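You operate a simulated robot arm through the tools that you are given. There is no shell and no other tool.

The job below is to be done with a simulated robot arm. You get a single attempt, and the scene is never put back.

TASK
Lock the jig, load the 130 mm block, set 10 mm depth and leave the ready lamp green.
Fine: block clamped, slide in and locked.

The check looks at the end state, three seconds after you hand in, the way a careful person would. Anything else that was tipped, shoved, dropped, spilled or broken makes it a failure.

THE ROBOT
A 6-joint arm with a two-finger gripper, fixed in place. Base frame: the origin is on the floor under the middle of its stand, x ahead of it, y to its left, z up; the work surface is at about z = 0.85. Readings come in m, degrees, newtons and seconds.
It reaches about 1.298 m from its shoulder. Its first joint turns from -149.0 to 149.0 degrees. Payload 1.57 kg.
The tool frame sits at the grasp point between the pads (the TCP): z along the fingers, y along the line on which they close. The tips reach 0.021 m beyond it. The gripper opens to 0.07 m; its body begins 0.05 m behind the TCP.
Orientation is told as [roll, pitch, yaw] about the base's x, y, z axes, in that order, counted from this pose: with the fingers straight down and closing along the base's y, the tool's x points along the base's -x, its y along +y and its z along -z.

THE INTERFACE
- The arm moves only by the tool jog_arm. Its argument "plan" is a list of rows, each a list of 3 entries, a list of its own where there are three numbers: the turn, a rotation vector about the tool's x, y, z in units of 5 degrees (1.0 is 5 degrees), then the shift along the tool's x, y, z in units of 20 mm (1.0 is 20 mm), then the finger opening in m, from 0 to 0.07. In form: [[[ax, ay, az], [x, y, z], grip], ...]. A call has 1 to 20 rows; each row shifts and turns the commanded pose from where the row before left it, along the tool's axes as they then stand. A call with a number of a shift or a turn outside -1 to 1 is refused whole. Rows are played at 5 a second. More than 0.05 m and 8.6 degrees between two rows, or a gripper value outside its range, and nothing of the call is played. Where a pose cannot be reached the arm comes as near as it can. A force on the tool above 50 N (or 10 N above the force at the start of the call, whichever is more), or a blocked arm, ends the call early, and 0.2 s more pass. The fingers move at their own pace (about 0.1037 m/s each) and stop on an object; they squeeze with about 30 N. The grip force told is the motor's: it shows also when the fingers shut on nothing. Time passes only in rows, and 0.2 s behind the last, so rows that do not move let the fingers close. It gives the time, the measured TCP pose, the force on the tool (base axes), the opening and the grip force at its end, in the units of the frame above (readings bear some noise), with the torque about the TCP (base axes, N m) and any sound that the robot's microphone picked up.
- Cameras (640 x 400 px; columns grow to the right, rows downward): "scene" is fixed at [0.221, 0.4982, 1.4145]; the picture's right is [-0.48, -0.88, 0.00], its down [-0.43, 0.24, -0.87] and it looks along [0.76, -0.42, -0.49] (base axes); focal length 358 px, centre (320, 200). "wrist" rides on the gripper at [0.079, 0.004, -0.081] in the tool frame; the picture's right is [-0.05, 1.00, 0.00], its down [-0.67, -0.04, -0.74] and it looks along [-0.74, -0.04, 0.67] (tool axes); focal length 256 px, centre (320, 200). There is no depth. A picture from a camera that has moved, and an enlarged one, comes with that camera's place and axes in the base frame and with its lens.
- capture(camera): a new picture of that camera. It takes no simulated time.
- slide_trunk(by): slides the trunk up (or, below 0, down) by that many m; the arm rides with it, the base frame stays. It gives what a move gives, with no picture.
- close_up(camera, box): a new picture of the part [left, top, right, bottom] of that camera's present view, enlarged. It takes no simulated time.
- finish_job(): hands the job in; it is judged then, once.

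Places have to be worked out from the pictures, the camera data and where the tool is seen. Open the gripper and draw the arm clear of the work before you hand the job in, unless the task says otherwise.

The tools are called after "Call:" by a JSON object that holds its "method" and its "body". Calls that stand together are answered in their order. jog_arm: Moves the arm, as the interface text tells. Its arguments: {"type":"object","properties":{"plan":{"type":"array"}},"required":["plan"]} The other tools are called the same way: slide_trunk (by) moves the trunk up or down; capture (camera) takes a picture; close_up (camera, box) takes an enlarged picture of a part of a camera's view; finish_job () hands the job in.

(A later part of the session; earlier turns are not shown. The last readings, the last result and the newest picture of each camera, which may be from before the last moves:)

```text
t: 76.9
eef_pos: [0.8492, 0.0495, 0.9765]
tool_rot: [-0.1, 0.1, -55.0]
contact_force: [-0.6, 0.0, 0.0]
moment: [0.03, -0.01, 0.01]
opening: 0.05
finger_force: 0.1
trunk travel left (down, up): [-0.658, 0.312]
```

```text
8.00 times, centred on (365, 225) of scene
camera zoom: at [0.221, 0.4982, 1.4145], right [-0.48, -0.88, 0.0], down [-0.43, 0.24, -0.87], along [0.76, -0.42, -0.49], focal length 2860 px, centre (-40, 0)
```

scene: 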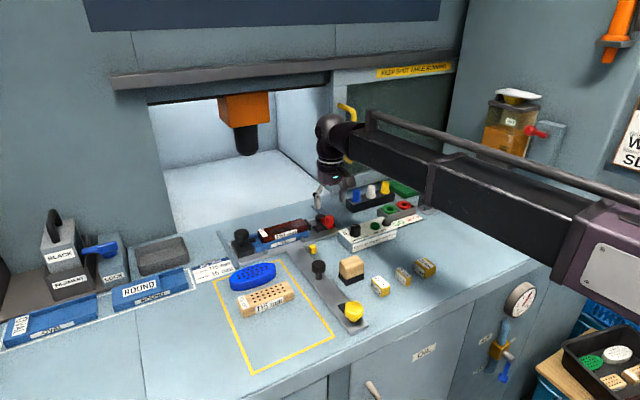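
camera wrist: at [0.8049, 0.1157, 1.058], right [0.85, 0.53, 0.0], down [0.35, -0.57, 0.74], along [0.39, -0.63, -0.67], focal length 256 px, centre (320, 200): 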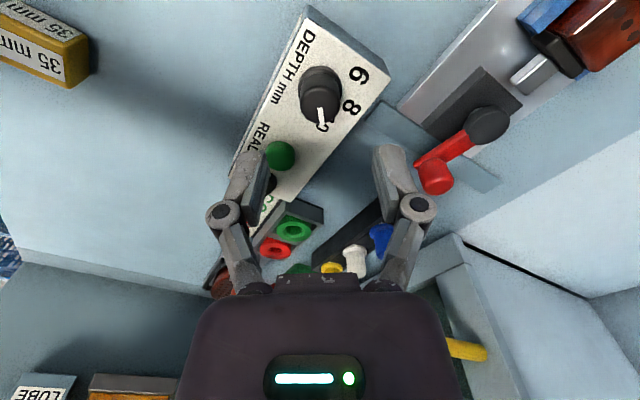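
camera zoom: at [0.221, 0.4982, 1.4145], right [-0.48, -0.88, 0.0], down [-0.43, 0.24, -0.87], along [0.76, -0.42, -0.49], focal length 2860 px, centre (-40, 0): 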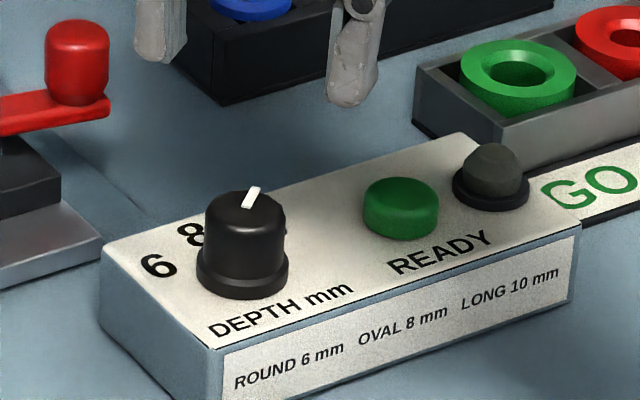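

The pointer is on 10. Next is the slide: I'll turn the tool back to yaw 0 and move behind the stem's push knob to see it.

Call:
{"method": "jog_arm", "body": {"plan": [[[0, 0, -1], [0, 0, 0], 0.06], [[0, 0, -1], [0, 0, 0], 0.06], [[0, 0, -1], [0, 0, 0], 0.06], [[0, 0, -1], [0, 0, 0], 0.06], [[0, 0, -1], [0, 0, 0], 0.06], [[0, 0, -1], [0, 0, 0], 0.06], [[0, 0, -1], [0, 0, 0], 0.06], [[0, 0, -1], [0, 0, 0], 0.06], [[0, 0, -1], [0, 0, 0], 0.06], [[0, 0, -1], [0, 0, 0], 0.06], [[0, 0, -1], [0, 0, 0], 0.06]]}}

Call:
{"method": "jog_arm", "body": {"plan": [[[0, 0, 0], [0.55, 0.95, 0], 0.06], [[0, 0, 0], [0.55, 0.95, 0], 0.06], [[0, 0, 0], [0.55, 0.95, 0], 0.06], [[0, 0, 0], [0.55, 0.95, 0], 0.06], [[0, 0, 0], [0.55, 0.95, 0], 0.06], [[0, 0, 0], [0.55, 0.95, 0], 0.06], [[0, 0, 0], [0.55, 0.95, 0], 0.06], [[0, 0, 0], [0.55, 0.95, 0], 0.06]]}}

Call:
{"method": "capture", "body": {"camera": "wrist"}}

Call:
{"method": "close_up", "body": {"camera": "wrist", "box": [230, 60, 410, 200]}}

Call:
{"method": "capture", "body": {"camera": "scene"}}

```text
t: 79.3
eef_pos: [0.8471, 0.0484, 0.9768]
tool_rot: [-0.1, 0.0, 0.1]
contact_force: [0.1, 0.4, 0.2]
moment: [-0.04, -0.01, 0.0]
opening: 0.0598
finger_force: 0.1
trunk travel left (down, up): [-0.658, 0.312]
```

```text
t: 81.1
eef_pos: [0.7615, 0.2001, 0.9763]
tool_rot: [0.0, -0.1, -0.1]
contact_force: [-0.2, 0.4, -0.1]
moment: [0.05, -0.01, 0.02]
opening: 0.06
finger_force: 0.1
trunk travel left (down, up): [-0.658, 0.312]
```

```text
taken
camera wrist: at [0.6811, 0.2055, 1.0581], right [0.05, 1.0, 0.0], down [0.67, -0.04, 0.74], along [0.74, -0.04, -0.67], focal length 256 px, centre (320, 200)
```

wrist: 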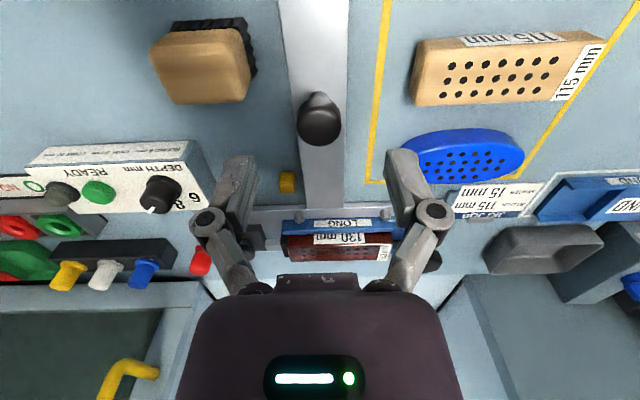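

```text
2.86 times, centred on (320, 130) of wrist
camera zoom: at [0.6811, 0.2055, 1.0581], right [0.05, 1.0, 0.0], down [0.67, -0.04, 0.74], along [0.74, -0.04, -0.67], focal length 731 px, centre (320, 400)
```

zoom: 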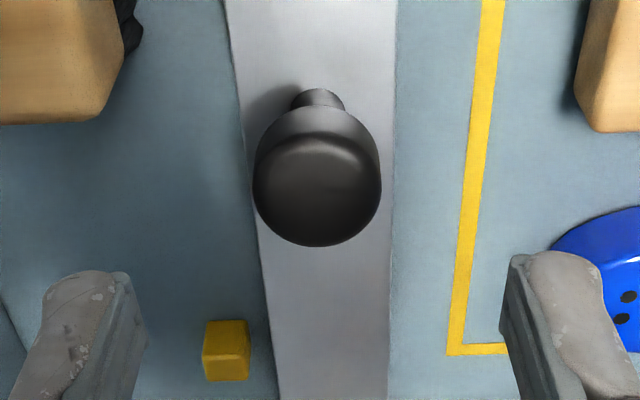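

```text
taken
```

scene: 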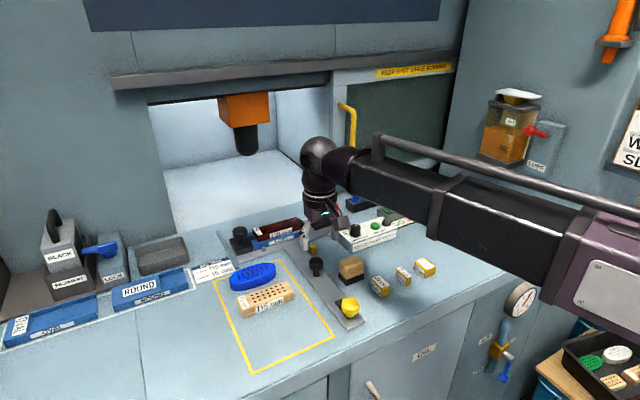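

The push knob is at about (0.781, 0.201). I'll narrow the fingers to 45 mm to stay clear of the brush, centre over the knob, lower so the tips sit about 12 mm above the stem, and grip.

Call:
{"method": "jog_arm", "body": {"plan": [[[0, 0, 0], [-0.52, -0.03, 0], 0.045], [[0, 0, 0], [-0.52, 0, 0], 0.045], [[0, 0, 0], [0, 0, 0], 0.045]]}}

Call:
{"method": "slide_trunk", "body": {"by": -0.055}}

Call:
{"method": "capture", "body": {"camera": "wrist"}}

Call:
{"method": "close_up", "body": {"camera": "scene", "box": [270, 210, 370, 290]}}

```text
t: 81.9
eef_pos: [0.7818, 0.2008, 0.9766]
tool_rot: [0.0, 0.0, -0.1]
contact_force: [0.5, -0.3, 0.8]
moment: [-0.01, 0.01, 0.03]
opening: 0.045
finger_force: 0.1
trunk travel left (down, up): [-0.658, 0.312]
```

```text
t: 82.9
eef_pos: [0.782, 0.2007, 0.9215]
tool_rot: [0.0, 0.1, 0.1]
contact_force: [0.8, -0.3, -0.8]
moment: [0.0, 0.02, -0.02]
opening: 0.0453
finger_force: 0.0
trunk travel left (down, up): [-0.603, 0.367]
```

```text
taken
camera wrist: at [0.7018, 0.2048, 1.0031], right [0.05, 1.0, 0.0], down [0.67, -0.04, 0.74], along [0.74, -0.04, -0.67], focal length 256 px, centre (320, 200)
```

wrist: 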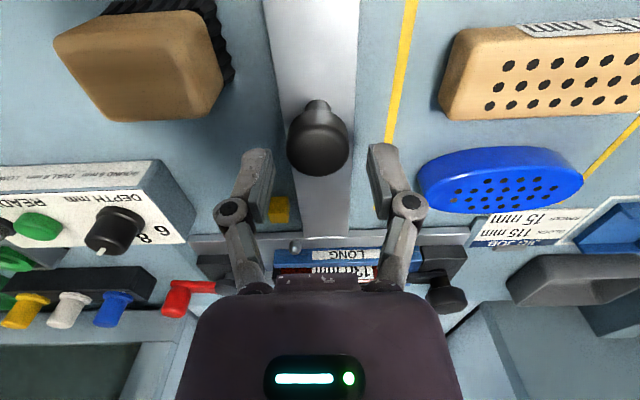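

```text
5.00 times, centred on (320, 250) of scene
camera zoom: at [0.221, 0.4982, 1.4145], right [-0.48, -0.88, 0.0], down [-0.43, 0.24, -0.87], along [0.76, -0.42, -0.49], focal length 1787 px, centre (320, -50)
```

zoom: 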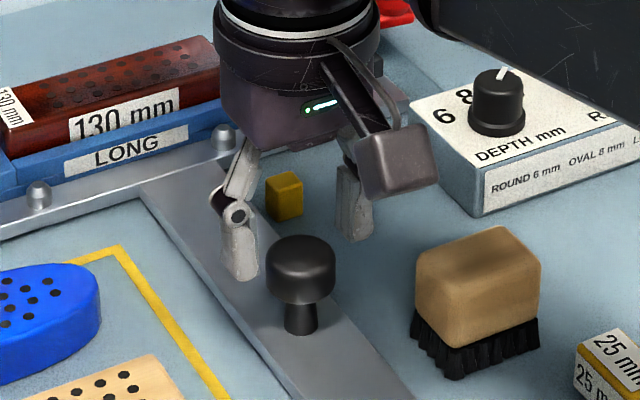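

The knob is centred between the fingers. I'll lower 29 mm and close on it.

Call:
{"method": "slide_trunk", "body": {"by": -0.029}}

Call:
{"method": "jog_arm", "body": {"plan": [[[0, 0, 0], [0, 0, 0], 0.035], [[0, 0, 0], [0, 0, 0], 0.025], [[0, 0, 0], [0, 0, 0], 0.018], [[0, 0, 0], [0, 0, 0], 0.018]]}}

Call:
{"method": "capture", "body": {"camera": "wrist"}}

```text
t: 83.6
eef_pos: [0.782, 0.2004, 0.8924]
tool_rot: [0.1, -0.1, 0.0]
contact_force: [0.1, 0.0, -0.2]
moment: [-0.02, -0.03, -0.01]
opening: 0.0452
finger_force: 0.1
trunk travel left (down, up): [-0.574, 0.396]
```

```text
t: 84.6
eef_pos: [0.7822, 0.2003, 0.8922]
tool_rot: [0.1, 0.0, -0.2]
contact_force: [1.1, -8.9, 3.0]
moment: [-0.14, -0.06, -0.02]
opening: 0.0308
finger_force: 32.1
trunk travel left (down, up): [-0.574, 0.396]
```

```text
taken
camera wrist: at [0.7018, 0.2037, 0.9743], right [0.05, 1.0, 0.0], down [0.67, -0.04, 0.75], along [0.74, -0.04, -0.67], focal length 256 px, centre (320, 200)
```

wrist: 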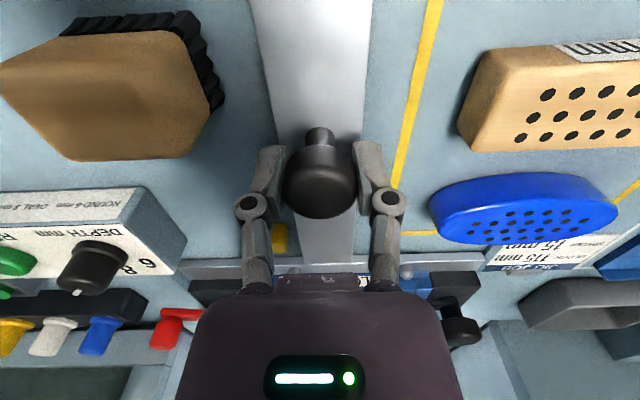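

The knob is gripped at 31 mm. I'll push the slide in along +x, first about 0.12 m, watching force and alignment.

Call:
{"method": "jog_arm", "body": {"plan": [[[0, 0, 0], [-0.4, -0.04, 0], 0.018], [[0, 0, 0], [-0.7, -0.02, 0], 0.018], [[0, 0, 0], [-0.7, 0, 0], 0.018], [[0, 0, 0], [-0.7, 0, 0], 0.018], [[0, 0, 0], [-0.7, 0, 0], 0.018], [[0, 0, 0], [-0.7, 0, 0], 0.018], [[0, 0, 0], [-0.7, 0, 0], 0.018], [[0, 0, 0], [-0.7, 0, 0], 0.018], [[0, 0, 0], [-0.7, 0, 0], 0.018]]}}

Call:
{"method": "capture", "body": {"camera": "wrist"}}

Call:
{"method": "capture", "body": {"camera": "scene"}}

```text
t: 86.6
eef_pos: [0.9022, 0.2005, 0.8924]
tool_rot: [0.0, -0.1, 0.0]
contact_force: [1.6, 4.6, 4.5]
moment: [0.05, 0.54, 0.12]
opening: 0.031
finger_force: 32.1
trunk travel left (down, up): [-0.574, 0.396]
```

```text
taken
camera wrist: at [0.8219, 0.2036, 0.9743], right [0.05, 1.0, 0.0], down [0.67, -0.04, 0.75], along [0.74, -0.04, -0.67], focal length 256 px, centre (320, 200)
```

wrist: 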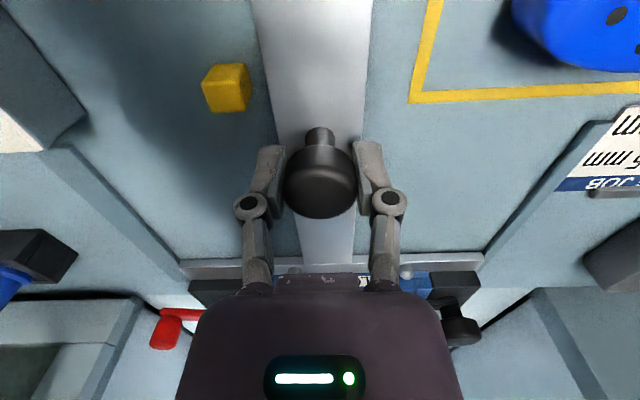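

```text
taken
```

scene: 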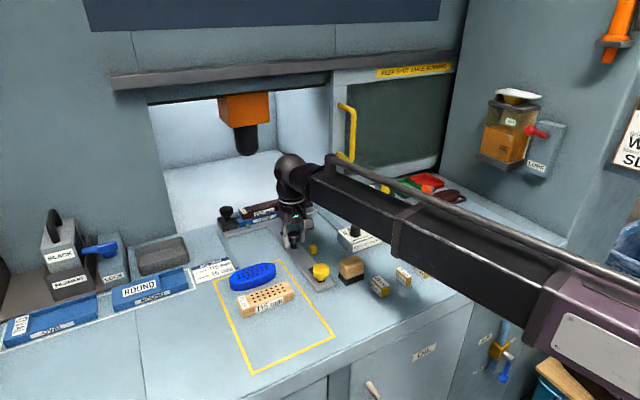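

The slide moves freely and the clamp lever has about 80 mm clearance to the door jamb. I'll continue another 0.1 m.

Call:
{"method": "jog_arm", "body": {"plan": [[[0, 0, 0], [-0.7, 0, 0], 0.018], [[0, 0, 0], [-0.7, 0, 0], 0.018], [[0, 0, 0], [-0.7, 0, 0], 0.018], [[0, 0, 0], [-0.7, 0, 0], 0.018], [[0, 0, 0], [-0.7, 0, 0], 0.018], [[0, 0, 0], [-0.7, 0, 0], 0.018], [[0, 0, 0], [-0.7, 0, 0], 0.018]]}}

Call:
{"method": "capture", "body": {"camera": "wrist"}}

Call:
{"method": "capture", "body": {"camera": "scene"}}

Call:
{"method": "close_up", "body": {"camera": "scene", "box": [200, 140, 360, 260]}}

```text
t: 88.2
eef_pos: [1.0008, 0.2002, 0.8924]
tool_rot: [0.0, 0.0, 0.0]
contact_force: [1.4, 5.4, 3.8]
moment: [-0.05, 0.34, -0.01]
opening: 0.0308
finger_force: 32.6
trunk travel left (down, up): [-0.574, 0.396]
```

```text
taken
camera wrist: at [0.9197, 0.2034, 0.9743], right [0.05, 1.0, 0.0], down [0.67, -0.04, 0.75], along [0.74, -0.04, -0.67], focal length 256 px, centre (320, 200)
```

wrist: 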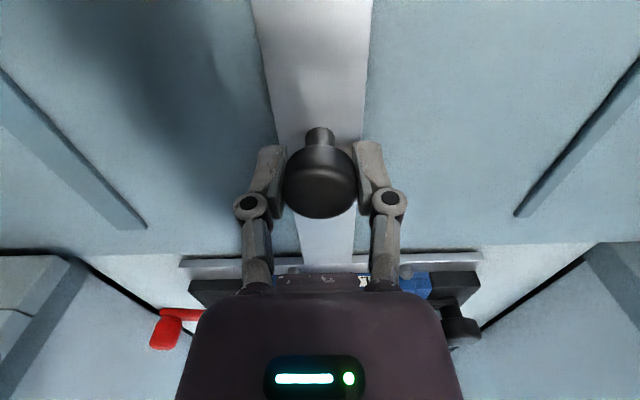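

```text
taken
```

scene: 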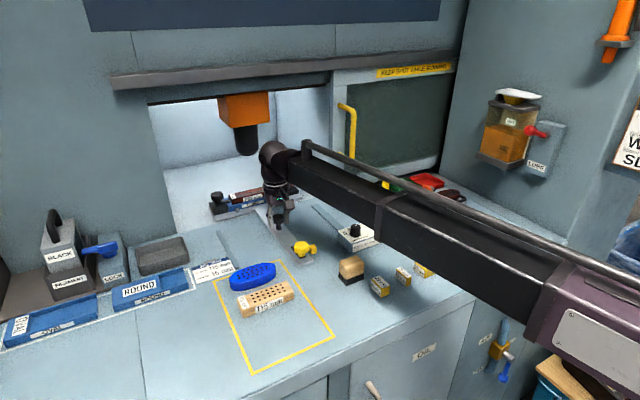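

```text
3.33 times, centred on (280, 200) of scene
camera zoom: at [0.221, 0.4982, 1.4145], right [-0.48, -0.88, 0.0], down [-0.43, 0.24, -0.87], along [0.76, -0.42, -0.49], focal length 1192 px, centre (453, 200)
```

zoom: 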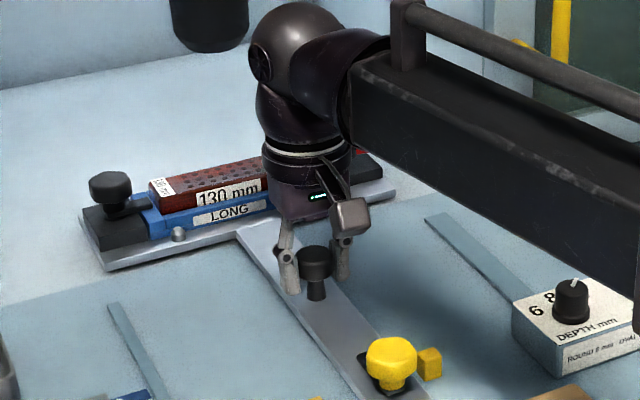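

The yellow latch is just coming level with its keeper, so roughly 35–40 mm remain. I'll continue in 10 mm steps and watch for the end stop.

Call:
{"method": "jog_arm", "body": {"plan": [[[0, 0, 0], [-0.5, 0, 0], 0.018], [[0, 0, 0], [-0.5, 0, 0], 0.018], [[0, 0, 0], [-0.4, 0, 0], 0.018]]}}

Call:
{"method": "close_up", "body": {"camera": "scene", "box": [200, 140, 360, 260]}}

```text
t: 89.0
eef_pos: [1.0295, 0.2004, 0.8935]
tool_rot: [0.0, 0.0, -0.1]
contact_force: [4.5, -2.2, 6.6]
moment: [-0.07, 0.77, 0.12]
opening: 0.0309
finger_force: 32.1
trunk travel left (down, up): [-0.574, 0.396]
```

```text
3.33 times, centred on (280, 200) of scene
camera zoom: at [0.221, 0.4982, 1.4145], right [-0.48, -0.88, 0.0], down [-0.43, 0.24, -0.87], along [0.76, -0.42, -0.49], focal length 1192 px, centre (453, 200)
```

zoom: 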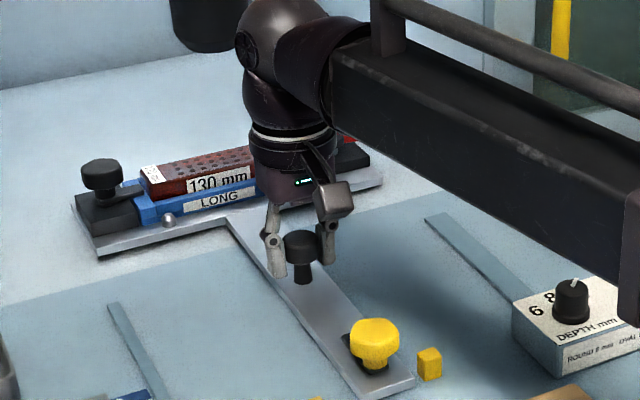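

The latch has passed its keeper but I haven't felt a firm stop yet. I'll advance in 8 mm steps and watch the force.

Call:
{"method": "jog_arm", "body": {"plan": [[[0, 0, 0], [-0.4, 0, 0], 0.018], [[0, 0, 0], [-0.4, 0, 0], 0.018]]}}

Call:
{"method": "close_up", "body": {"camera": "scene", "box": [200, 140, 360, 260]}}

```text
t: 89.6
eef_pos: [1.0444, 0.1998, 0.894]
tool_rot: [0.0, -0.1, -0.1]
contact_force: [-14.9, -1.5, 1.9]
moment: [0.01, 0.1, 0.01]
opening: 0.0305
finger_force: 31.8
trunk travel left (down, up): [-0.574, 0.396]
```

```text
3.33 times, centred on (280, 200) of scene
camera zoom: at [0.221, 0.4982, 1.4145], right [-0.48, -0.88, 0.0], down [-0.43, 0.24, -0.87], along [0.76, -0.42, -0.49], focal length 1192 px, centre (453, 200)
```

zoom: 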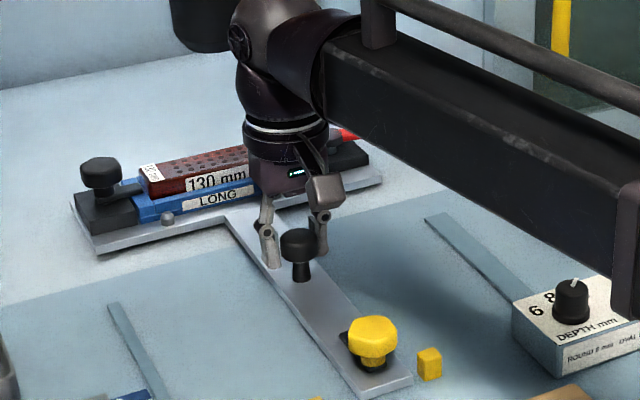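

The force is -15 N in x and the plate has stopped moving, so the slide is at its end stop. I'll release the knob, rise, and move back over the yellow latch near (0.885, 0.2).

Call:
{"method": "jog_arm", "body": {"plan": [[[0, 0, 0], [0, 0, 0], 0.035], [[0, 0, 0], [0, 0, 0], 0.045], [[0, 0, 0], [0, 0, 0], 0.045]]}}

Call:
{"method": "slide_trunk", "body": {"by": 0.085}}

Call:
{"method": "jog_arm", "body": {"plan": [[[0, 0, 0], [0.95, 0, 0], 0.06], [[0, 0, 0], [0.95, 0, 0], 0.06], [[0, 0, 0], [0.95, 0, 0], 0.06], [[0, 0, 0], [0.95, 0, 0], 0.06], [[0, 0, 0], [0.95, 0, 0], 0.06], [[0, 0, 0], [0.95, 0, 0], 0.06], [[0, 0, 0], [0.95, 0, 0], 0.06], [[0, 0, 0], [0.95, 0, 0], 0.06], [[0, 0, 0], [0.95, 0, 0], 0.06]]}}

Call:
{"method": "capture", "body": {"camera": "wrist"}}

Call:
{"method": "close_up", "body": {"camera": "wrist", "box": [230, 40, 410, 180]}}

Call:
{"method": "close_up", "body": {"camera": "scene", "box": [200, 160, 360, 270]}}

```text
t: 90.4
eef_pos: [1.0449, 0.1987, 0.8924]
tool_rot: [0.0, 0.0, 0.0]
contact_force: [0.1, -0.1, -0.6]
moment: [-0.01, -0.03, 0.01]
opening: 0.0451
finger_force: 0.1
trunk travel left (down, up): [-0.574, 0.396]
```

```text
t: 91.6
eef_pos: [1.0438, 0.1989, 0.9771]
tool_rot: [0.0, -0.1, -0.1]
contact_force: [0.2, 0.5, 0.5]
moment: [0.0, 0.03, 0.0]
opening: 0.0451
finger_force: 0.0
trunk travel left (down, up): [-0.659, 0.311]
```

```text
t: 93.6
eef_pos: [0.8722, 0.1993, 0.9778]
tool_rot: [0.0, 0.0, 0.0]
contact_force: [0.1, 0.6, 0.1]
moment: [0.0, -0.01, -0.01]
opening: 0.06
finger_force: 0.0
trunk travel left (down, up): [-0.659, 0.311]
```

```text
taken
camera wrist: at [0.7922, 0.203, 1.0592], right [0.05, 1.0, 0.0], down [0.67, -0.04, 0.75], along [0.74, -0.04, -0.67], focal length 256 px, centre (320, 200)
```

wrist: 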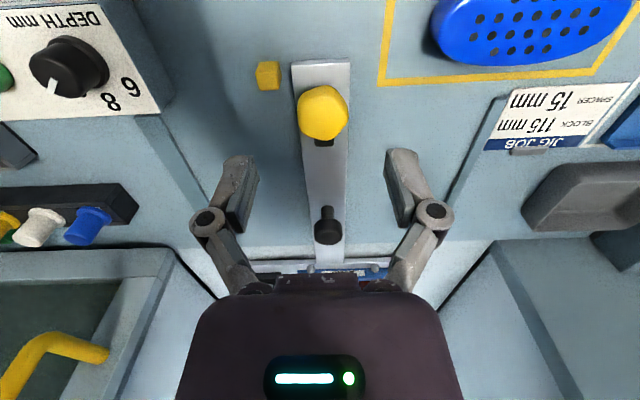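

```text
2.86 times, centred on (320, 110) of wrist
camera zoom: at [0.7922, 0.203, 1.0592], right [0.05, 1.0, 0.0], down [0.67, -0.04, 0.75], along [0.74, -0.04, -0.67], focal length 731 px, centre (320, 457)
```

zoom: 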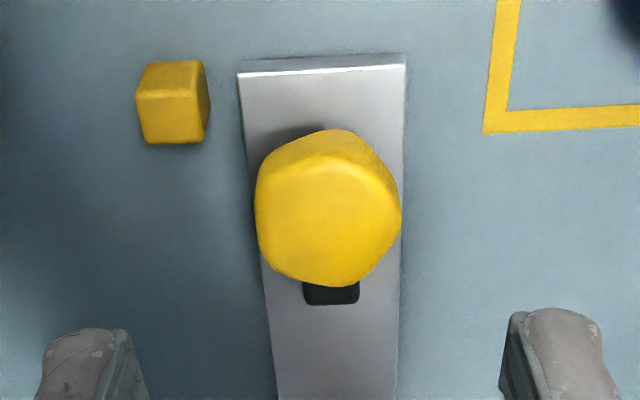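

```text
3.64 times, centred on (280, 215) of scene
camera zoom: at [0.221, 0.4982, 1.4145], right [-0.48, -0.88, 0.0], down [-0.43, 0.24, -0.87], along [0.76, -0.42, -0.49], focal length 1300 px, centre (466, 146)
```

zoom: 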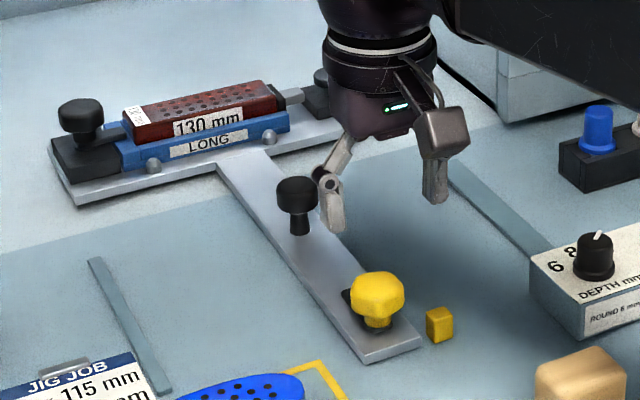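

The yellow knob's axis is at about (0.887, 0.201), top near z 0.898, and its black arm still points +x, unlocked. I'll centre over it and pre-turn to yaw +30°, as I did with the first hex knob.

Call:
{"method": "jog_arm", "body": {"plan": [[[0, 0, 0], [-0.79, 0.1, 0], 0.055], [[0, 0, -1], [0, 0, 0], 0.055], [[0, 0, -1], [0, 0, 0], 0.055], [[0, 0, -1], [0, 0, 0], 0.055], [[0, 0, -1], [0, 0, 0], 0.055], [[0, 0, -1], [0, 0, 0], 0.055], [[0, 0, -1], [0, 0, 0], 0.055]]}}

Call:
{"method": "close_up", "body": {"camera": "wrist", "box": [230, 40, 410, 180]}}

```text
t: 95.2
eef_pos: [0.8891, 0.2022, 0.9773]
tool_rot: [0.1, 0.1, 30.1]
contact_force: [0.2, 0.9, -0.6]
moment: [-0.01, 0.02, 0.02]
opening: 0.0549
finger_force: 0.1
trunk travel left (down, up): [-0.659, 0.311]
```

```text
2.86 times, centred on (320, 110) of wrist
camera zoom: at [0.8171, 0.1653, 1.0591], right [-0.45, 0.89, 0.0], down [0.59, 0.3, 0.74], along [0.66, 0.34, -0.67], focal length 731 px, centre (320, 457)
```

zoom: 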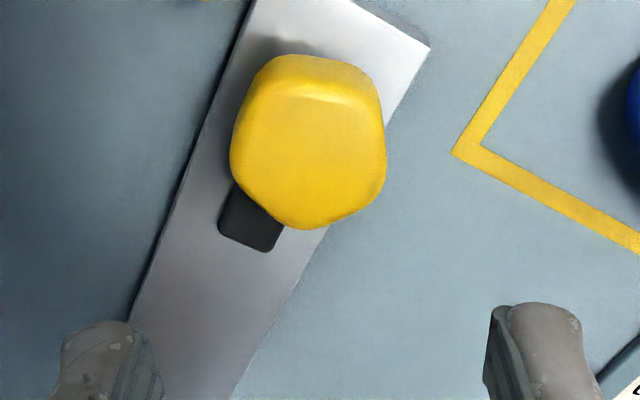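

The knob sits about 3 mm to one side of the finger centre. I'll correct that, lower until the tips are just above the latch arm, and grip.

Call:
{"method": "jog_arm", "body": {"plan": [[[0, 0, 0], [0, -0.15, 0], 0.055], [[0, 0, 0], [0, 0, 0], 0.055]]}}

Call:
{"method": "slide_trunk", "body": {"by": -0.05}}

Call:
{"method": "close_up", "body": {"camera": "scene", "box": [260, 200, 360, 270]}}

Call:
{"method": "capture", "body": {"camera": "wrist"}}

```text
t: 95.8
eef_pos: [0.8897, 0.1997, 0.9773]
tool_rot: [0.1, 0.0, 30.0]
contact_force: [-0.5, 0.2, -0.7]
moment: [0.0, -0.01, -0.03]
opening: 0.0549
finger_force: 0.0
trunk travel left (down, up): [-0.659, 0.311]
```

```text
t: 96.8
eef_pos: [0.8898, 0.1984, 0.9266]
tool_rot: [0.1, 0.0, 30.0]
contact_force: [-0.6, 0.0, 0.4]
moment: [-0.01, -0.02, 0.01]
opening: 0.0552
finger_force: 0.1
trunk travel left (down, up): [-0.609, 0.361]
```

```text
5.71 times, centred on (310, 235) of scene
camera zoom: at [0.221, 0.4982, 1.4145], right [-0.48, -0.88, 0.0], down [-0.43, 0.24, -0.87], along [0.76, -0.42, -0.49], focal length 2043 px, centre (377, 0)
```

zoom: 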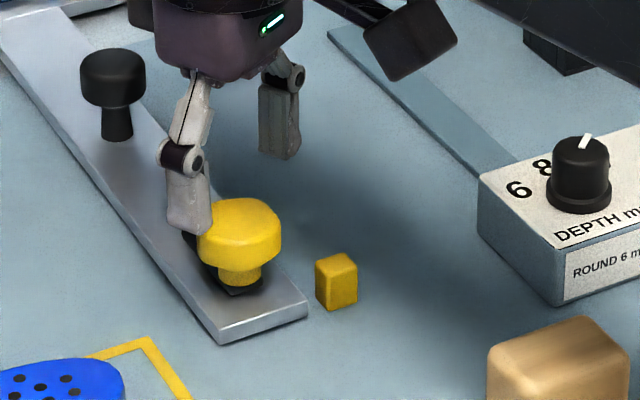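

```text
taken
camera wrist: at [0.8186, 0.163, 1.0091], right [-0.45, 0.89, 0.0], down [0.59, 0.3, 0.74], along [0.66, 0.34, -0.67], focal length 256 px, centre (320, 200)
```

wrist: 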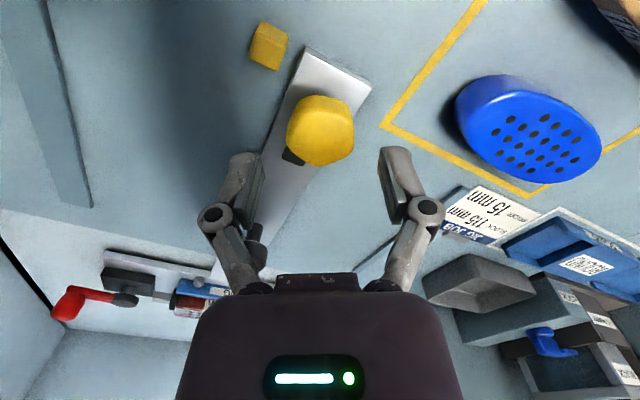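

The knob is centred laterally. I'll lower the last 33 mm and close.

Call:
{"method": "slide_trunk", "body": {"by": -0.033}}

Call:
{"method": "jog_arm", "body": {"plan": [[[0, 0, 0], [0, 0, 0], 0.045], [[0, 0, 0], [0, 0, 0], 0.03], [[0, 0, 0], [0, 0, 0], 0.022], [[0, 0, 0], [0, 0, 0], 0.022]]}}

Call:
{"method": "close_up", "body": {"camera": "wrist", "box": [230, 60, 410, 230]}}

Call:
{"method": "close_up", "body": {"camera": "scene", "box": [260, 200, 360, 270]}}

```text
t: 97.5
eef_pos: [0.8901, 0.1986, 0.8949]
tool_rot: [0.0, 0.1, 30.1]
contact_force: [1.2, -0.4, -0.2]
moment: [0.04, 0.04, 0.04]
opening: 0.0549
finger_force: 0.0
trunk travel left (down, up): [-0.576, 0.394]
```

```text
t: 98.5
eef_pos: [0.8909, 0.1994, 0.8959]
tool_rot: [0.0, 0.0, 29.9]
contact_force: [-1.3, 4.2, 1.4]
moment: [0.1, 0.05, -0.05]
opening: 0.0369
finger_force: 32.4
trunk travel left (down, up): [-0.576, 0.394]
```

```text
2.35 times, centred on (320, 145) of wrist
camera zoom: at [0.8184, 0.1635, 0.9763], right [-0.45, 0.89, 0.0], down [0.59, 0.3, 0.74], along [0.66, 0.34, -0.67], focal length 602 px, centre (320, 329)
```

zoom: 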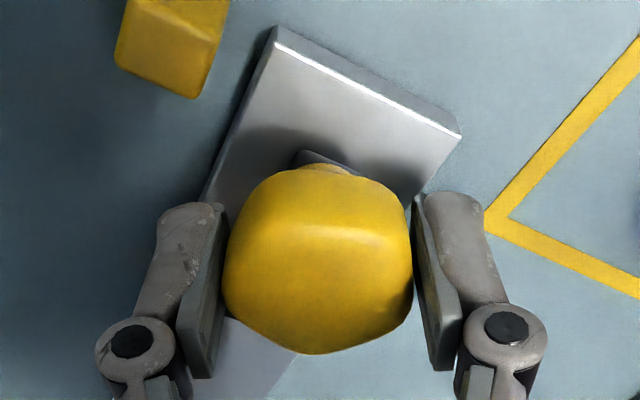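

```text
5.71 times, centred on (310, 235) of scene
camera zoom: at [0.221, 0.4982, 1.4145], right [-0.48, -0.88, 0.0], down [-0.43, 0.24, -0.87], along [0.76, -0.42, -0.49], focal length 2043 px, centre (377, 0)
```

zoom: 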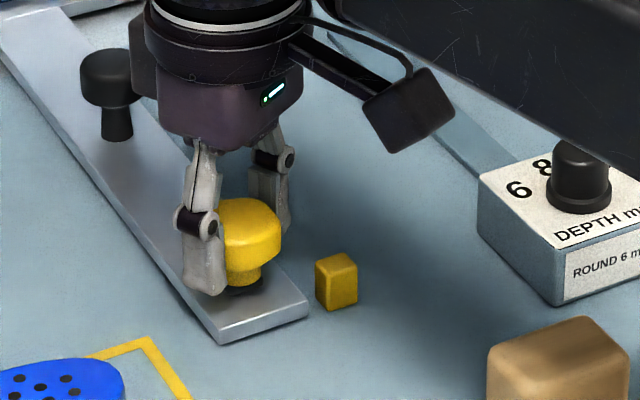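

The knob is gripped at 37 mm and well centred. I'll turn clockwise 30° and check forces.

Call:
{"method": "jog_arm", "body": {"plan": [[[0, 0, 1], [0, 0, 0], 0.022], [[0, 0, 1], [0, 0, 0], 0.022], [[0, 0, 1], [0, 0, 0], 0.022], [[0, 0, 1], [0, 0, 0], 0.022], [[0, 0, 1], [0, 0, 0], 0.022], [[0, 0, 1], [0, 0, 0], 0.022]]}}

Call:
{"method": "close_up", "body": {"camera": "wrist", "box": [230, 60, 410, 230]}}

Call:
{"method": "close_up", "body": {"camera": "scene", "box": [260, 200, 360, 270]}}

```text
t: 99.9
eef_pos: [0.8903, 0.1997, 0.8954]
tool_rot: [0.0, 0.0, -0.1]
contact_force: [-3.4, 5.6, 0.5]
moment: [0.1, 0.14, -0.01]
opening: 0.037
finger_force: 32.0
trunk travel left (down, up): [-0.576, 0.394]
```

```text
2.35 times, centred on (320, 145) of wrist
camera zoom: at [0.81, 0.2037, 0.9762], right [0.06, 1.0, 0.0], down [0.67, -0.04, 0.74], along [0.74, -0.04, -0.67], focal length 602 px, centre (320, 329)
```

zoom: 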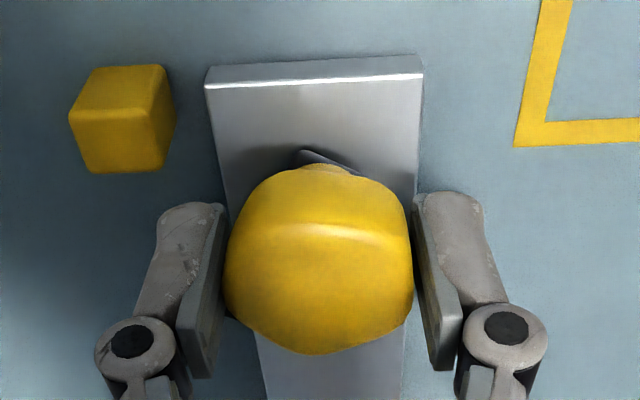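

```text
5.71 times, centred on (310, 235) of scene
camera zoom: at [0.221, 0.4982, 1.4145], right [-0.48, -0.88, 0.0], down [-0.43, 0.24, -0.87], along [0.76, -0.42, -0.49], focal length 2043 px, centre (377, 0)
```

zoom: 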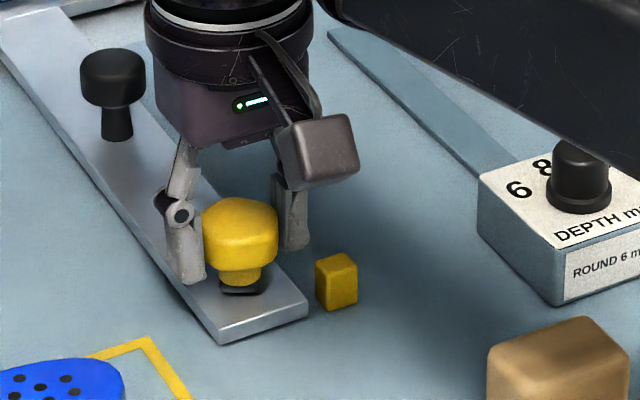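

The knob turns freely and the slide stays put. I'll continue 30° more.

Call:
{"method": "jog_arm", "body": {"plan": [[[0, 0, 1], [0, 0, 0], 0.022], [[0, 0, 1], [0, 0, 0], 0.022], [[0, 0, 1], [0, 0, 0], 0.022], [[0, 0, 1], [0, 0, 0], 0.022], [[0, 0, 1], [0, 0, 0], 0.022], [[0, 0, 1], [0, 0, 0], 0.022]]}}

Call:
{"method": "close_up", "body": {"camera": "wrist", "box": [230, 60, 410, 230]}}

Call:
{"method": "close_up", "body": {"camera": "scene", "box": [260, 200, 360, 270]}}

```text
t: 101.3
eef_pos: [0.8904, 0.1998, 0.8947]
tool_rot: [0.0, 0.0, -30.3]
contact_force: [-1.2, 0.9, 0.8]
moment: [-0.19, -0.29, 0.01]
opening: 0.0366
finger_force: 32.1
trunk travel left (down, up): [-0.576, 0.394]
```

```text
2.35 times, centred on (320, 145) of wrist
camera zoom: at [0.8228, 0.2426, 0.9762], right [0.55, 0.84, 0.0], down [0.56, -0.36, 0.75], along [0.62, -0.41, -0.67], focal length 602 px, centre (320, 329)
```

zoom: 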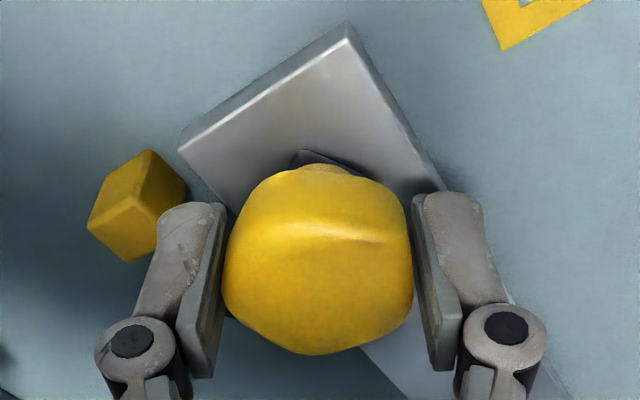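

```text
5.71 times, centred on (310, 235) of scene
camera zoom: at [0.221, 0.4982, 1.4145], right [-0.48, -0.88, 0.0], down [-0.43, 0.24, -0.87], along [0.76, -0.42, -0.49], focal length 2043 px, centre (377, 0)
```

zoom: 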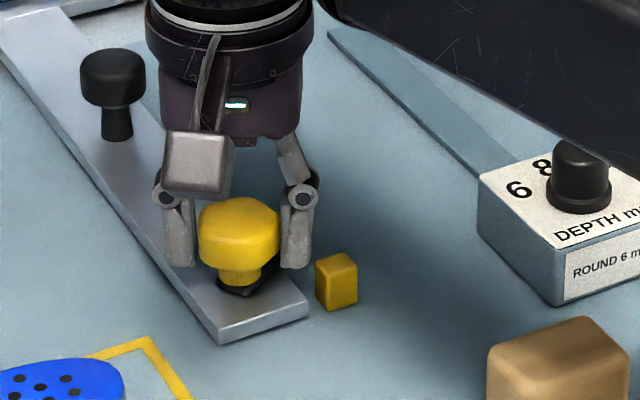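

Forces are still small. I'll do the last 30° towards the stop.

Call:
{"method": "jog_arm", "body": {"plan": [[[0, 0, 1], [0, 0, 0], 0.022], [[0, 0, 1], [0, 0, 0], 0.022], [[0, 0, 1], [0, 0, 0], 0.022], [[0, 0, 1], [0, 0, 0], 0.022], [[0, 0, 1], [0, 0, 0], 0.022], [[0, 0, 1], [0, 0, 0], 0.022]]}}

Call:
{"method": "close_up", "body": {"camera": "wrist", "box": [230, 60, 410, 230]}}

Call:
{"method": "close_up", "body": {"camera": "scene", "box": [260, 200, 360, 270]}}

```text
t: 102.7
eef_pos: [0.8902, 0.1985, 0.8941]
tool_rot: [-0.1, -0.1, -60.0]
contact_force: [-4.3, -3.0, -1.0]
moment: [-0.13, -0.01, -0.03]
opening: 0.0371
finger_force: 32.5
trunk travel left (down, up): [-0.576, 0.394]
```

```text
2.35 times, centred on (320, 145) of wrist
camera zoom: at [0.8533, 0.2698, 0.9762], right [0.89, 0.45, 0.0], down [0.3, -0.6, 0.74], along [0.34, -0.67, -0.67], focal length 602 px, centre (320, 329)
```

zoom: 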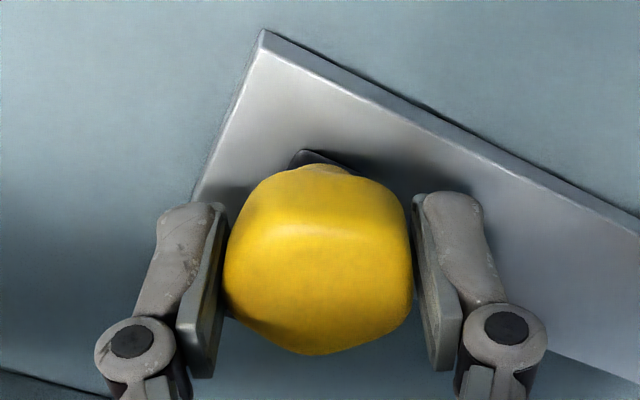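

```text
5.71 times, centred on (310, 235) of scene
camera zoom: at [0.221, 0.4982, 1.4145], right [-0.48, -0.88, 0.0], down [-0.43, 0.24, -0.87], along [0.76, -0.42, -0.49], focal length 2043 px, centre (377, 0)
```

zoom: 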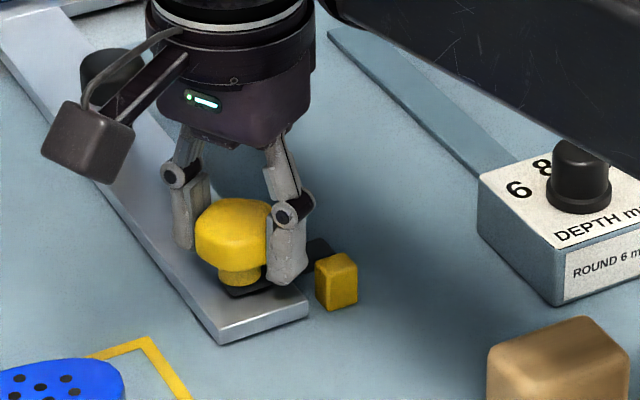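

The latch arm is now behind the keeper, but there's no stop torque yet. I'll turn a little further to reach it.

Call:
{"method": "jog_arm", "body": {"plan": [[[0, 0, 1], [0, 0, 0], 0.022], [[0, 0, 0], [0, 0, 0], 0.022]]}}

Call:
{"method": "close_up", "body": {"camera": "scene", "box": [285, 220, 345, 260]}}

Call:
{"method": "close_up", "body": {"camera": "wrist", "box": [230, 60, 410, 230]}}

```text
t: 103.3
eef_pos: [0.8889, 0.1983, 0.8952]
tool_rot: [-0.1, 0.1, -65.1]
contact_force: [-4.1, -4.8, -1.8]
moment: [-0.14, 0.08, 0.63]
opening: 0.0371
finger_force: 32.4
trunk travel left (down, up): [-0.576, 0.394]
```

```text
10.00 times, centred on (315, 240) of scene
camera zoom: at [0.221, 0.4982, 1.4145], right [-0.48, -0.88, 0.0], down [-0.43, 0.24, -0.87], along [0.76, -0.42, -0.49], focal length 3575 px, centre (370, -200)
```

zoom: 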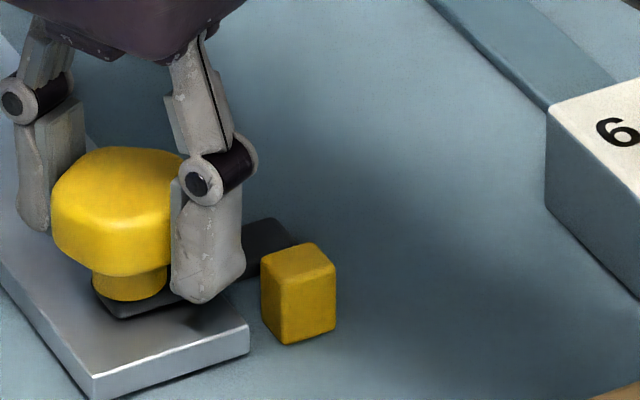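

```text
2.35 times, centred on (320, 145) of wrist
camera zoom: at [0.8596, 0.2724, 0.9762], right [0.93, 0.37, 0.0], down [0.25, -0.62, 0.74], along [0.28, -0.69, -0.67], focal length 602 px, centre (320, 329)
```

zoom: 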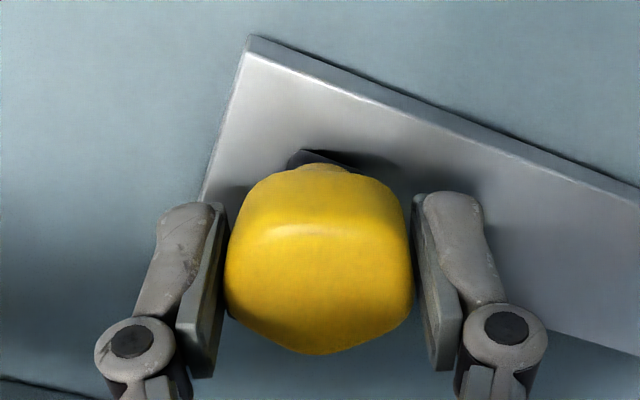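

Torque has jumped to 0.63 N m, so the latch is at its stop behind the keeper. I'll release, rise, and check everything before pressing READY.

Call:
{"method": "jog_arm", "body": {"plan": [[[0, 0, 0], [0, 0, 0], 0.045], [[0, 0, 0], [0, 0, 0], 0.055], [[0, 0, 0], [0, 0, 0], 0.055]]}}

Call:
{"method": "slide_trunk", "body": {"by": 0.085}}

Call:
{"method": "jog_arm", "body": {"plan": [[[0, 0, -1], [0, 0, 0], 0.055], [[0, 0, -1], [0, 0, 0], 0.055], [[0, 0, -1], [0, 0, 0], 0.055], [[0, 0, -1], [0, 0, 0], 0.055], [[0, 0, -1], [0, 0, 0], 0.055], [[0, 0, -1], [0, 0, 0], 0.055], [[0, 0, -1], [0, 0, 0], 0.055], [[0, 0, -1], [0, 0, 0], 0.055], [[0, 0, -1], [0, 0, 0], 0.055], [[0, 0, -1], [0, 0, 0], 0.055], [[0, 0, -1], [0, 0, 0], 0.055], [[0, 0, -1], [0, 0, 0], 0.055], [[0, 0, -1], [0, 0, 0], 0.055]]}}

Call:
{"method": "capture", "body": {"camera": "scene"}}

Call:
{"method": "close_up", "body": {"camera": "scene", "box": [200, 170, 360, 270]}}

Call:
{"method": "capture", "body": {"camera": "wrist"}}

```text
t: 104.1
eef_pos: [0.8902, 0.1995, 0.8953]
tool_rot: [0.0, 0.0, -65.1]
contact_force: [0.2, -0.5, 0.0]
moment: [-0.01, -0.01, 0.02]
opening: 0.0549
finger_force: 0.1
trunk travel left (down, up): [-0.576, 0.394]
```

```text
t: 105.3
eef_pos: [0.8907, 0.1999, 0.9787]
tool_rot: [0.1, 0.0, -65.0]
contact_force: [-0.4, -0.5, -1.0]
moment: [-0.05, -0.04, 0.0]
opening: 0.0549
finger_force: 0.1
trunk travel left (down, up): [-0.661, 0.309]
```

```text
t: 108.1
eef_pos: [0.8924, 0.1994, 0.979]
tool_rot: [0.0, 0.0, -0.1]
contact_force: [0.1, -0.5, 0.4]
moment: [-0.02, -0.03, 0.03]
opening: 0.0551
finger_force: 0.3
trunk travel left (down, up): [-0.661, 0.309]
```

```text
taken
```

scene: 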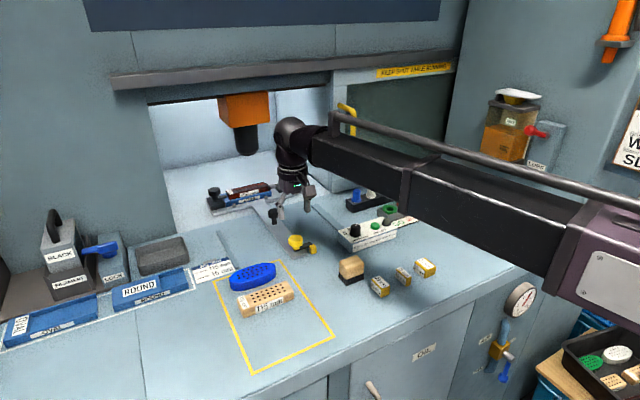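

```text
4.00 times, centred on (280, 220) of scene
camera zoom: at [0.221, 0.4982, 1.4145], right [-0.48, -0.88, 0.0], down [-0.43, 0.24, -0.87], along [0.76, -0.42, -0.49], focal length 1430 px, centre (480, 120)
```

zoom: 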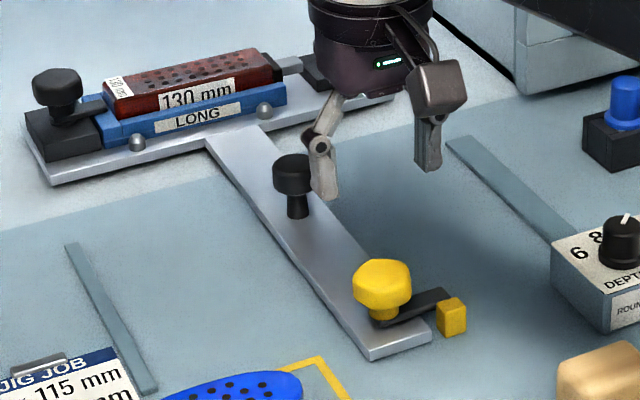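

```text
taken
camera wrist: at [0.8105, 0.2035, 1.0611], right [0.05, 1.0, 0.0], down [0.67, -0.03, 0.74], along [0.74, -0.04, -0.67], focal length 256 px, centre (320, 200)
```

wrist: 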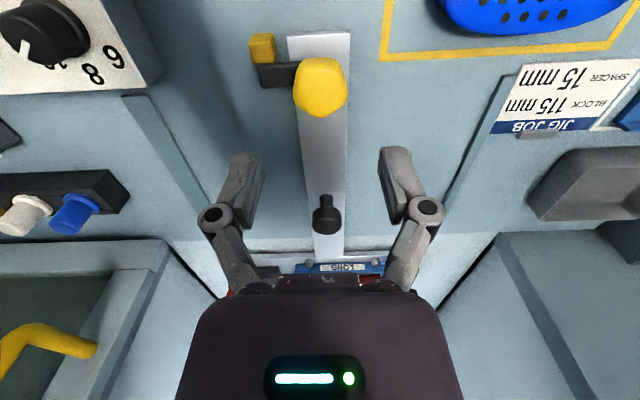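

The latch arm sits directly behind the keeper, and the jig, block and slide look right. I'll move over the green READY button near (0.846, -0.013) and look.

Call:
{"method": "jog_arm", "body": {"plan": [[[0, 0, 0], [0.198, -0.966, 0], 0.055], [[0, 0, 0], [0.198, -0.966, 0], 0.055], [[0, 0, 0], [0.198, -0.966, 0], 0.055], [[0, 0, 0], [0.198, -0.966, 0], 0.055], [[0, 0, 0], [0.198, -0.966, 0], 0.055], [[0, 0, 0], [0.198, -0.966, 0], 0.055], [[0, 0, 0], [0.198, -0.966, 0], 0.055], [[0, 0, 0], [0.198, -0.966, 0], 0.055], [[0, 0, 0], [0.198, -0.966, 0], 0.055], [[0, 0, 0], [0.198, -0.966, 0], 0.055], [[0, 0, 0], [0.198, -0.966, 0], 0.055]]}}

Call:
{"method": "capture", "body": {"camera": "wrist"}}

Call:
{"method": "close_up", "body": {"camera": "wrist", "box": [230, 40, 410, 180]}}

Call:
{"method": "close_up", "body": {"camera": "scene", "box": [200, 160, 360, 270]}}

```text
t: 110.5
eef_pos: [0.8459, -0.0128, 0.9794]
tool_rot: [0.0, 0.0, 0.0]
contact_force: [0.5, -0.4, 0.7]
moment: [-0.01, 0.01, 0.04]
opening: 0.0549
finger_force: 0.1
trunk travel left (down, up): [-0.661, 0.309]
```

```text
taken
camera wrist: at [0.7655, -0.0097, 1.0611], right [0.05, 1.0, 0.0], down [0.67, -0.04, 0.74], along [0.74, -0.04, -0.67], focal length 256 px, centre (320, 200)
```

wrist: 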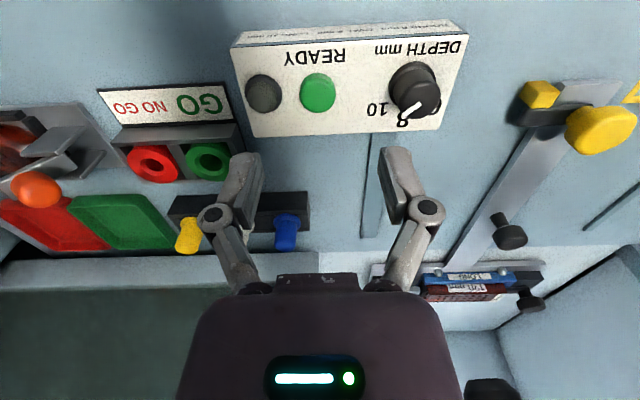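

```text
2.86 times, centred on (320, 110) of wrist
camera zoom: at [0.7655, -0.0097, 1.0611], right [0.05, 1.0, 0.0], down [0.67, -0.04, 0.74], along [0.74, -0.04, -0.67], focal length 731 px, centre (320, 457)
```

zoom: 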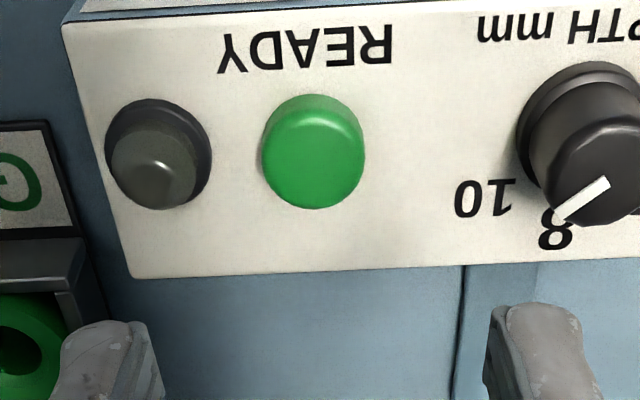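

```text
3.64 times, centred on (280, 215) of scene
camera zoom: at [0.221, 0.4982, 1.4145], right [-0.48, -0.88, 0.0], down [-0.43, 0.24, -0.87], along [0.76, -0.42, -0.49], focal length 1300 px, centre (466, 146)
```

zoom: 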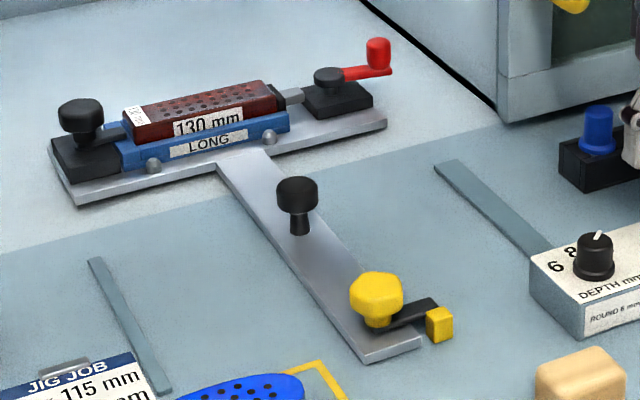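

The button's centre is at about (0.8466, -0.0153), top near z 0.895, and the pointer is still on 10. I'll shut the fingers, centre over the button, and lower to just above it.

Call:
{"method": "jog_arm", "body": {"plan": [[[0, 0, 0], [-0.1, -0.08, 0], 0.03], [[0, 0, 0], [0, 0, 0], 0.0], [[0, 0, 0], [0, 0, 0], 0.0], [[0, 0, 0], [0, 0, 0], 0.0]]}}

Call:
{"method": "slide_trunk", "body": {"by": -0.055}}

Call:
{"method": "capture", "body": {"camera": "wrist"}}

Call:
{"method": "close_up", "body": {"camera": "scene", "box": [335, 190, 415, 250]}}

```text
t: 111.5
eef_pos: [0.8488, -0.0155, 0.9802]
tool_rot: [0.0, -0.1, -0.1]
contact_force: [0.5, 0.2, -1.0]
moment: [0.05, -0.04, 0.0]
opening: 0.0001
finger_force: 28.7
trunk travel left (down, up): [-0.661, 0.309]
```

```text
t: 112.5
eef_pos: [0.8476, -0.0152, 0.9242]
tool_rot: [0.0, 0.0, 0.0]
contact_force: [-1.3, 0.0, 0.3]
moment: [0.02, -0.03, 0.02]
opening: 0.0
finger_force: 28.6
trunk travel left (down, up): [-0.606, 0.364]
```

```text
taken
camera wrist: at [0.7676, -0.011, 1.0061], right [0.05, 1.0, 0.0], down [0.67, -0.04, 0.74], along [0.74, -0.04, -0.67], focal length 256 px, centre (320, 200)
```

wrist: 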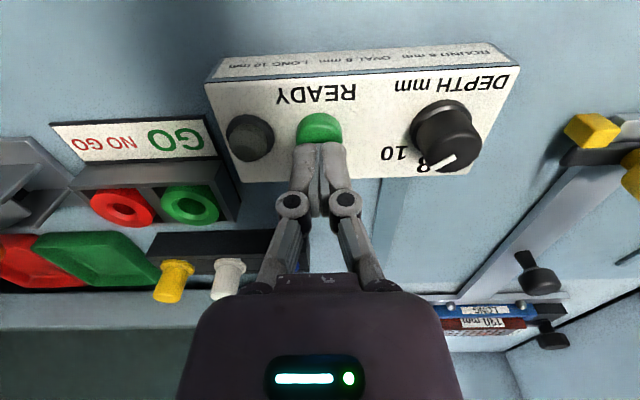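

```text
6.67 times, centred on (375, 220) of scene
camera zoom: at [0.221, 0.4982, 1.4145], right [-0.48, -0.88, 0.0], down [-0.43, 0.24, -0.87], along [0.76, -0.42, -0.49], focal length 2383 px, centre (-47, 67)
```

zoom: 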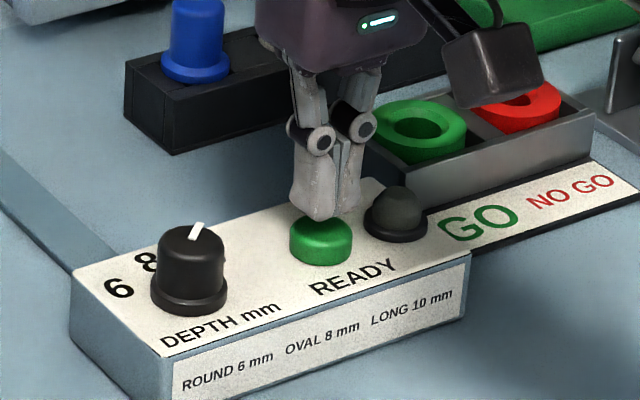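

The closed fingertips are about 9 mm above the button and lined up with it. I'll lower in small steps until it presses.

Call:
{"method": "slide_trunk", "body": {"by": -0.01}}

Call:
{"method": "close_up", "body": {"camera": "scene", "box": [335, 190, 415, 250]}}

```text
t: 113.1
eef_pos: [0.8487, -0.0142, 0.9143]
tool_rot: [-0.1, 0.0, 0.0]
contact_force: [-0.3, -0.4, 0.6]
moment: [0.01, -0.02, 0.01]
opening: 0.0001
finger_force: 28.6
trunk travel left (down, up): [-0.596, 0.374]
```

```text
6.67 times, centred on (375, 220) of scene
camera zoom: at [0.221, 0.4982, 1.4145], right [-0.48, -0.88, 0.0], down [-0.43, 0.24, -0.87], along [0.76, -0.42, -0.49], focal length 2383 px, centre (-47, 67)
```

zoom: 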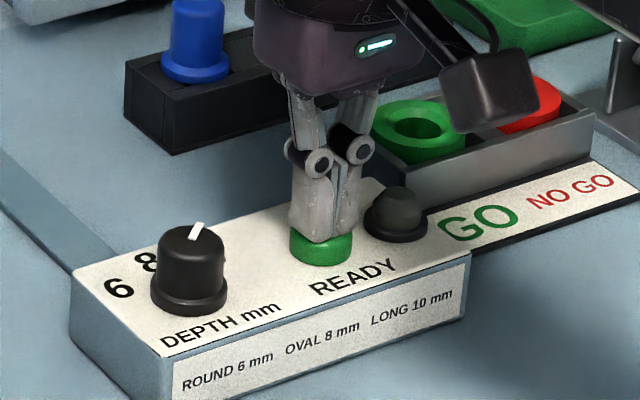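

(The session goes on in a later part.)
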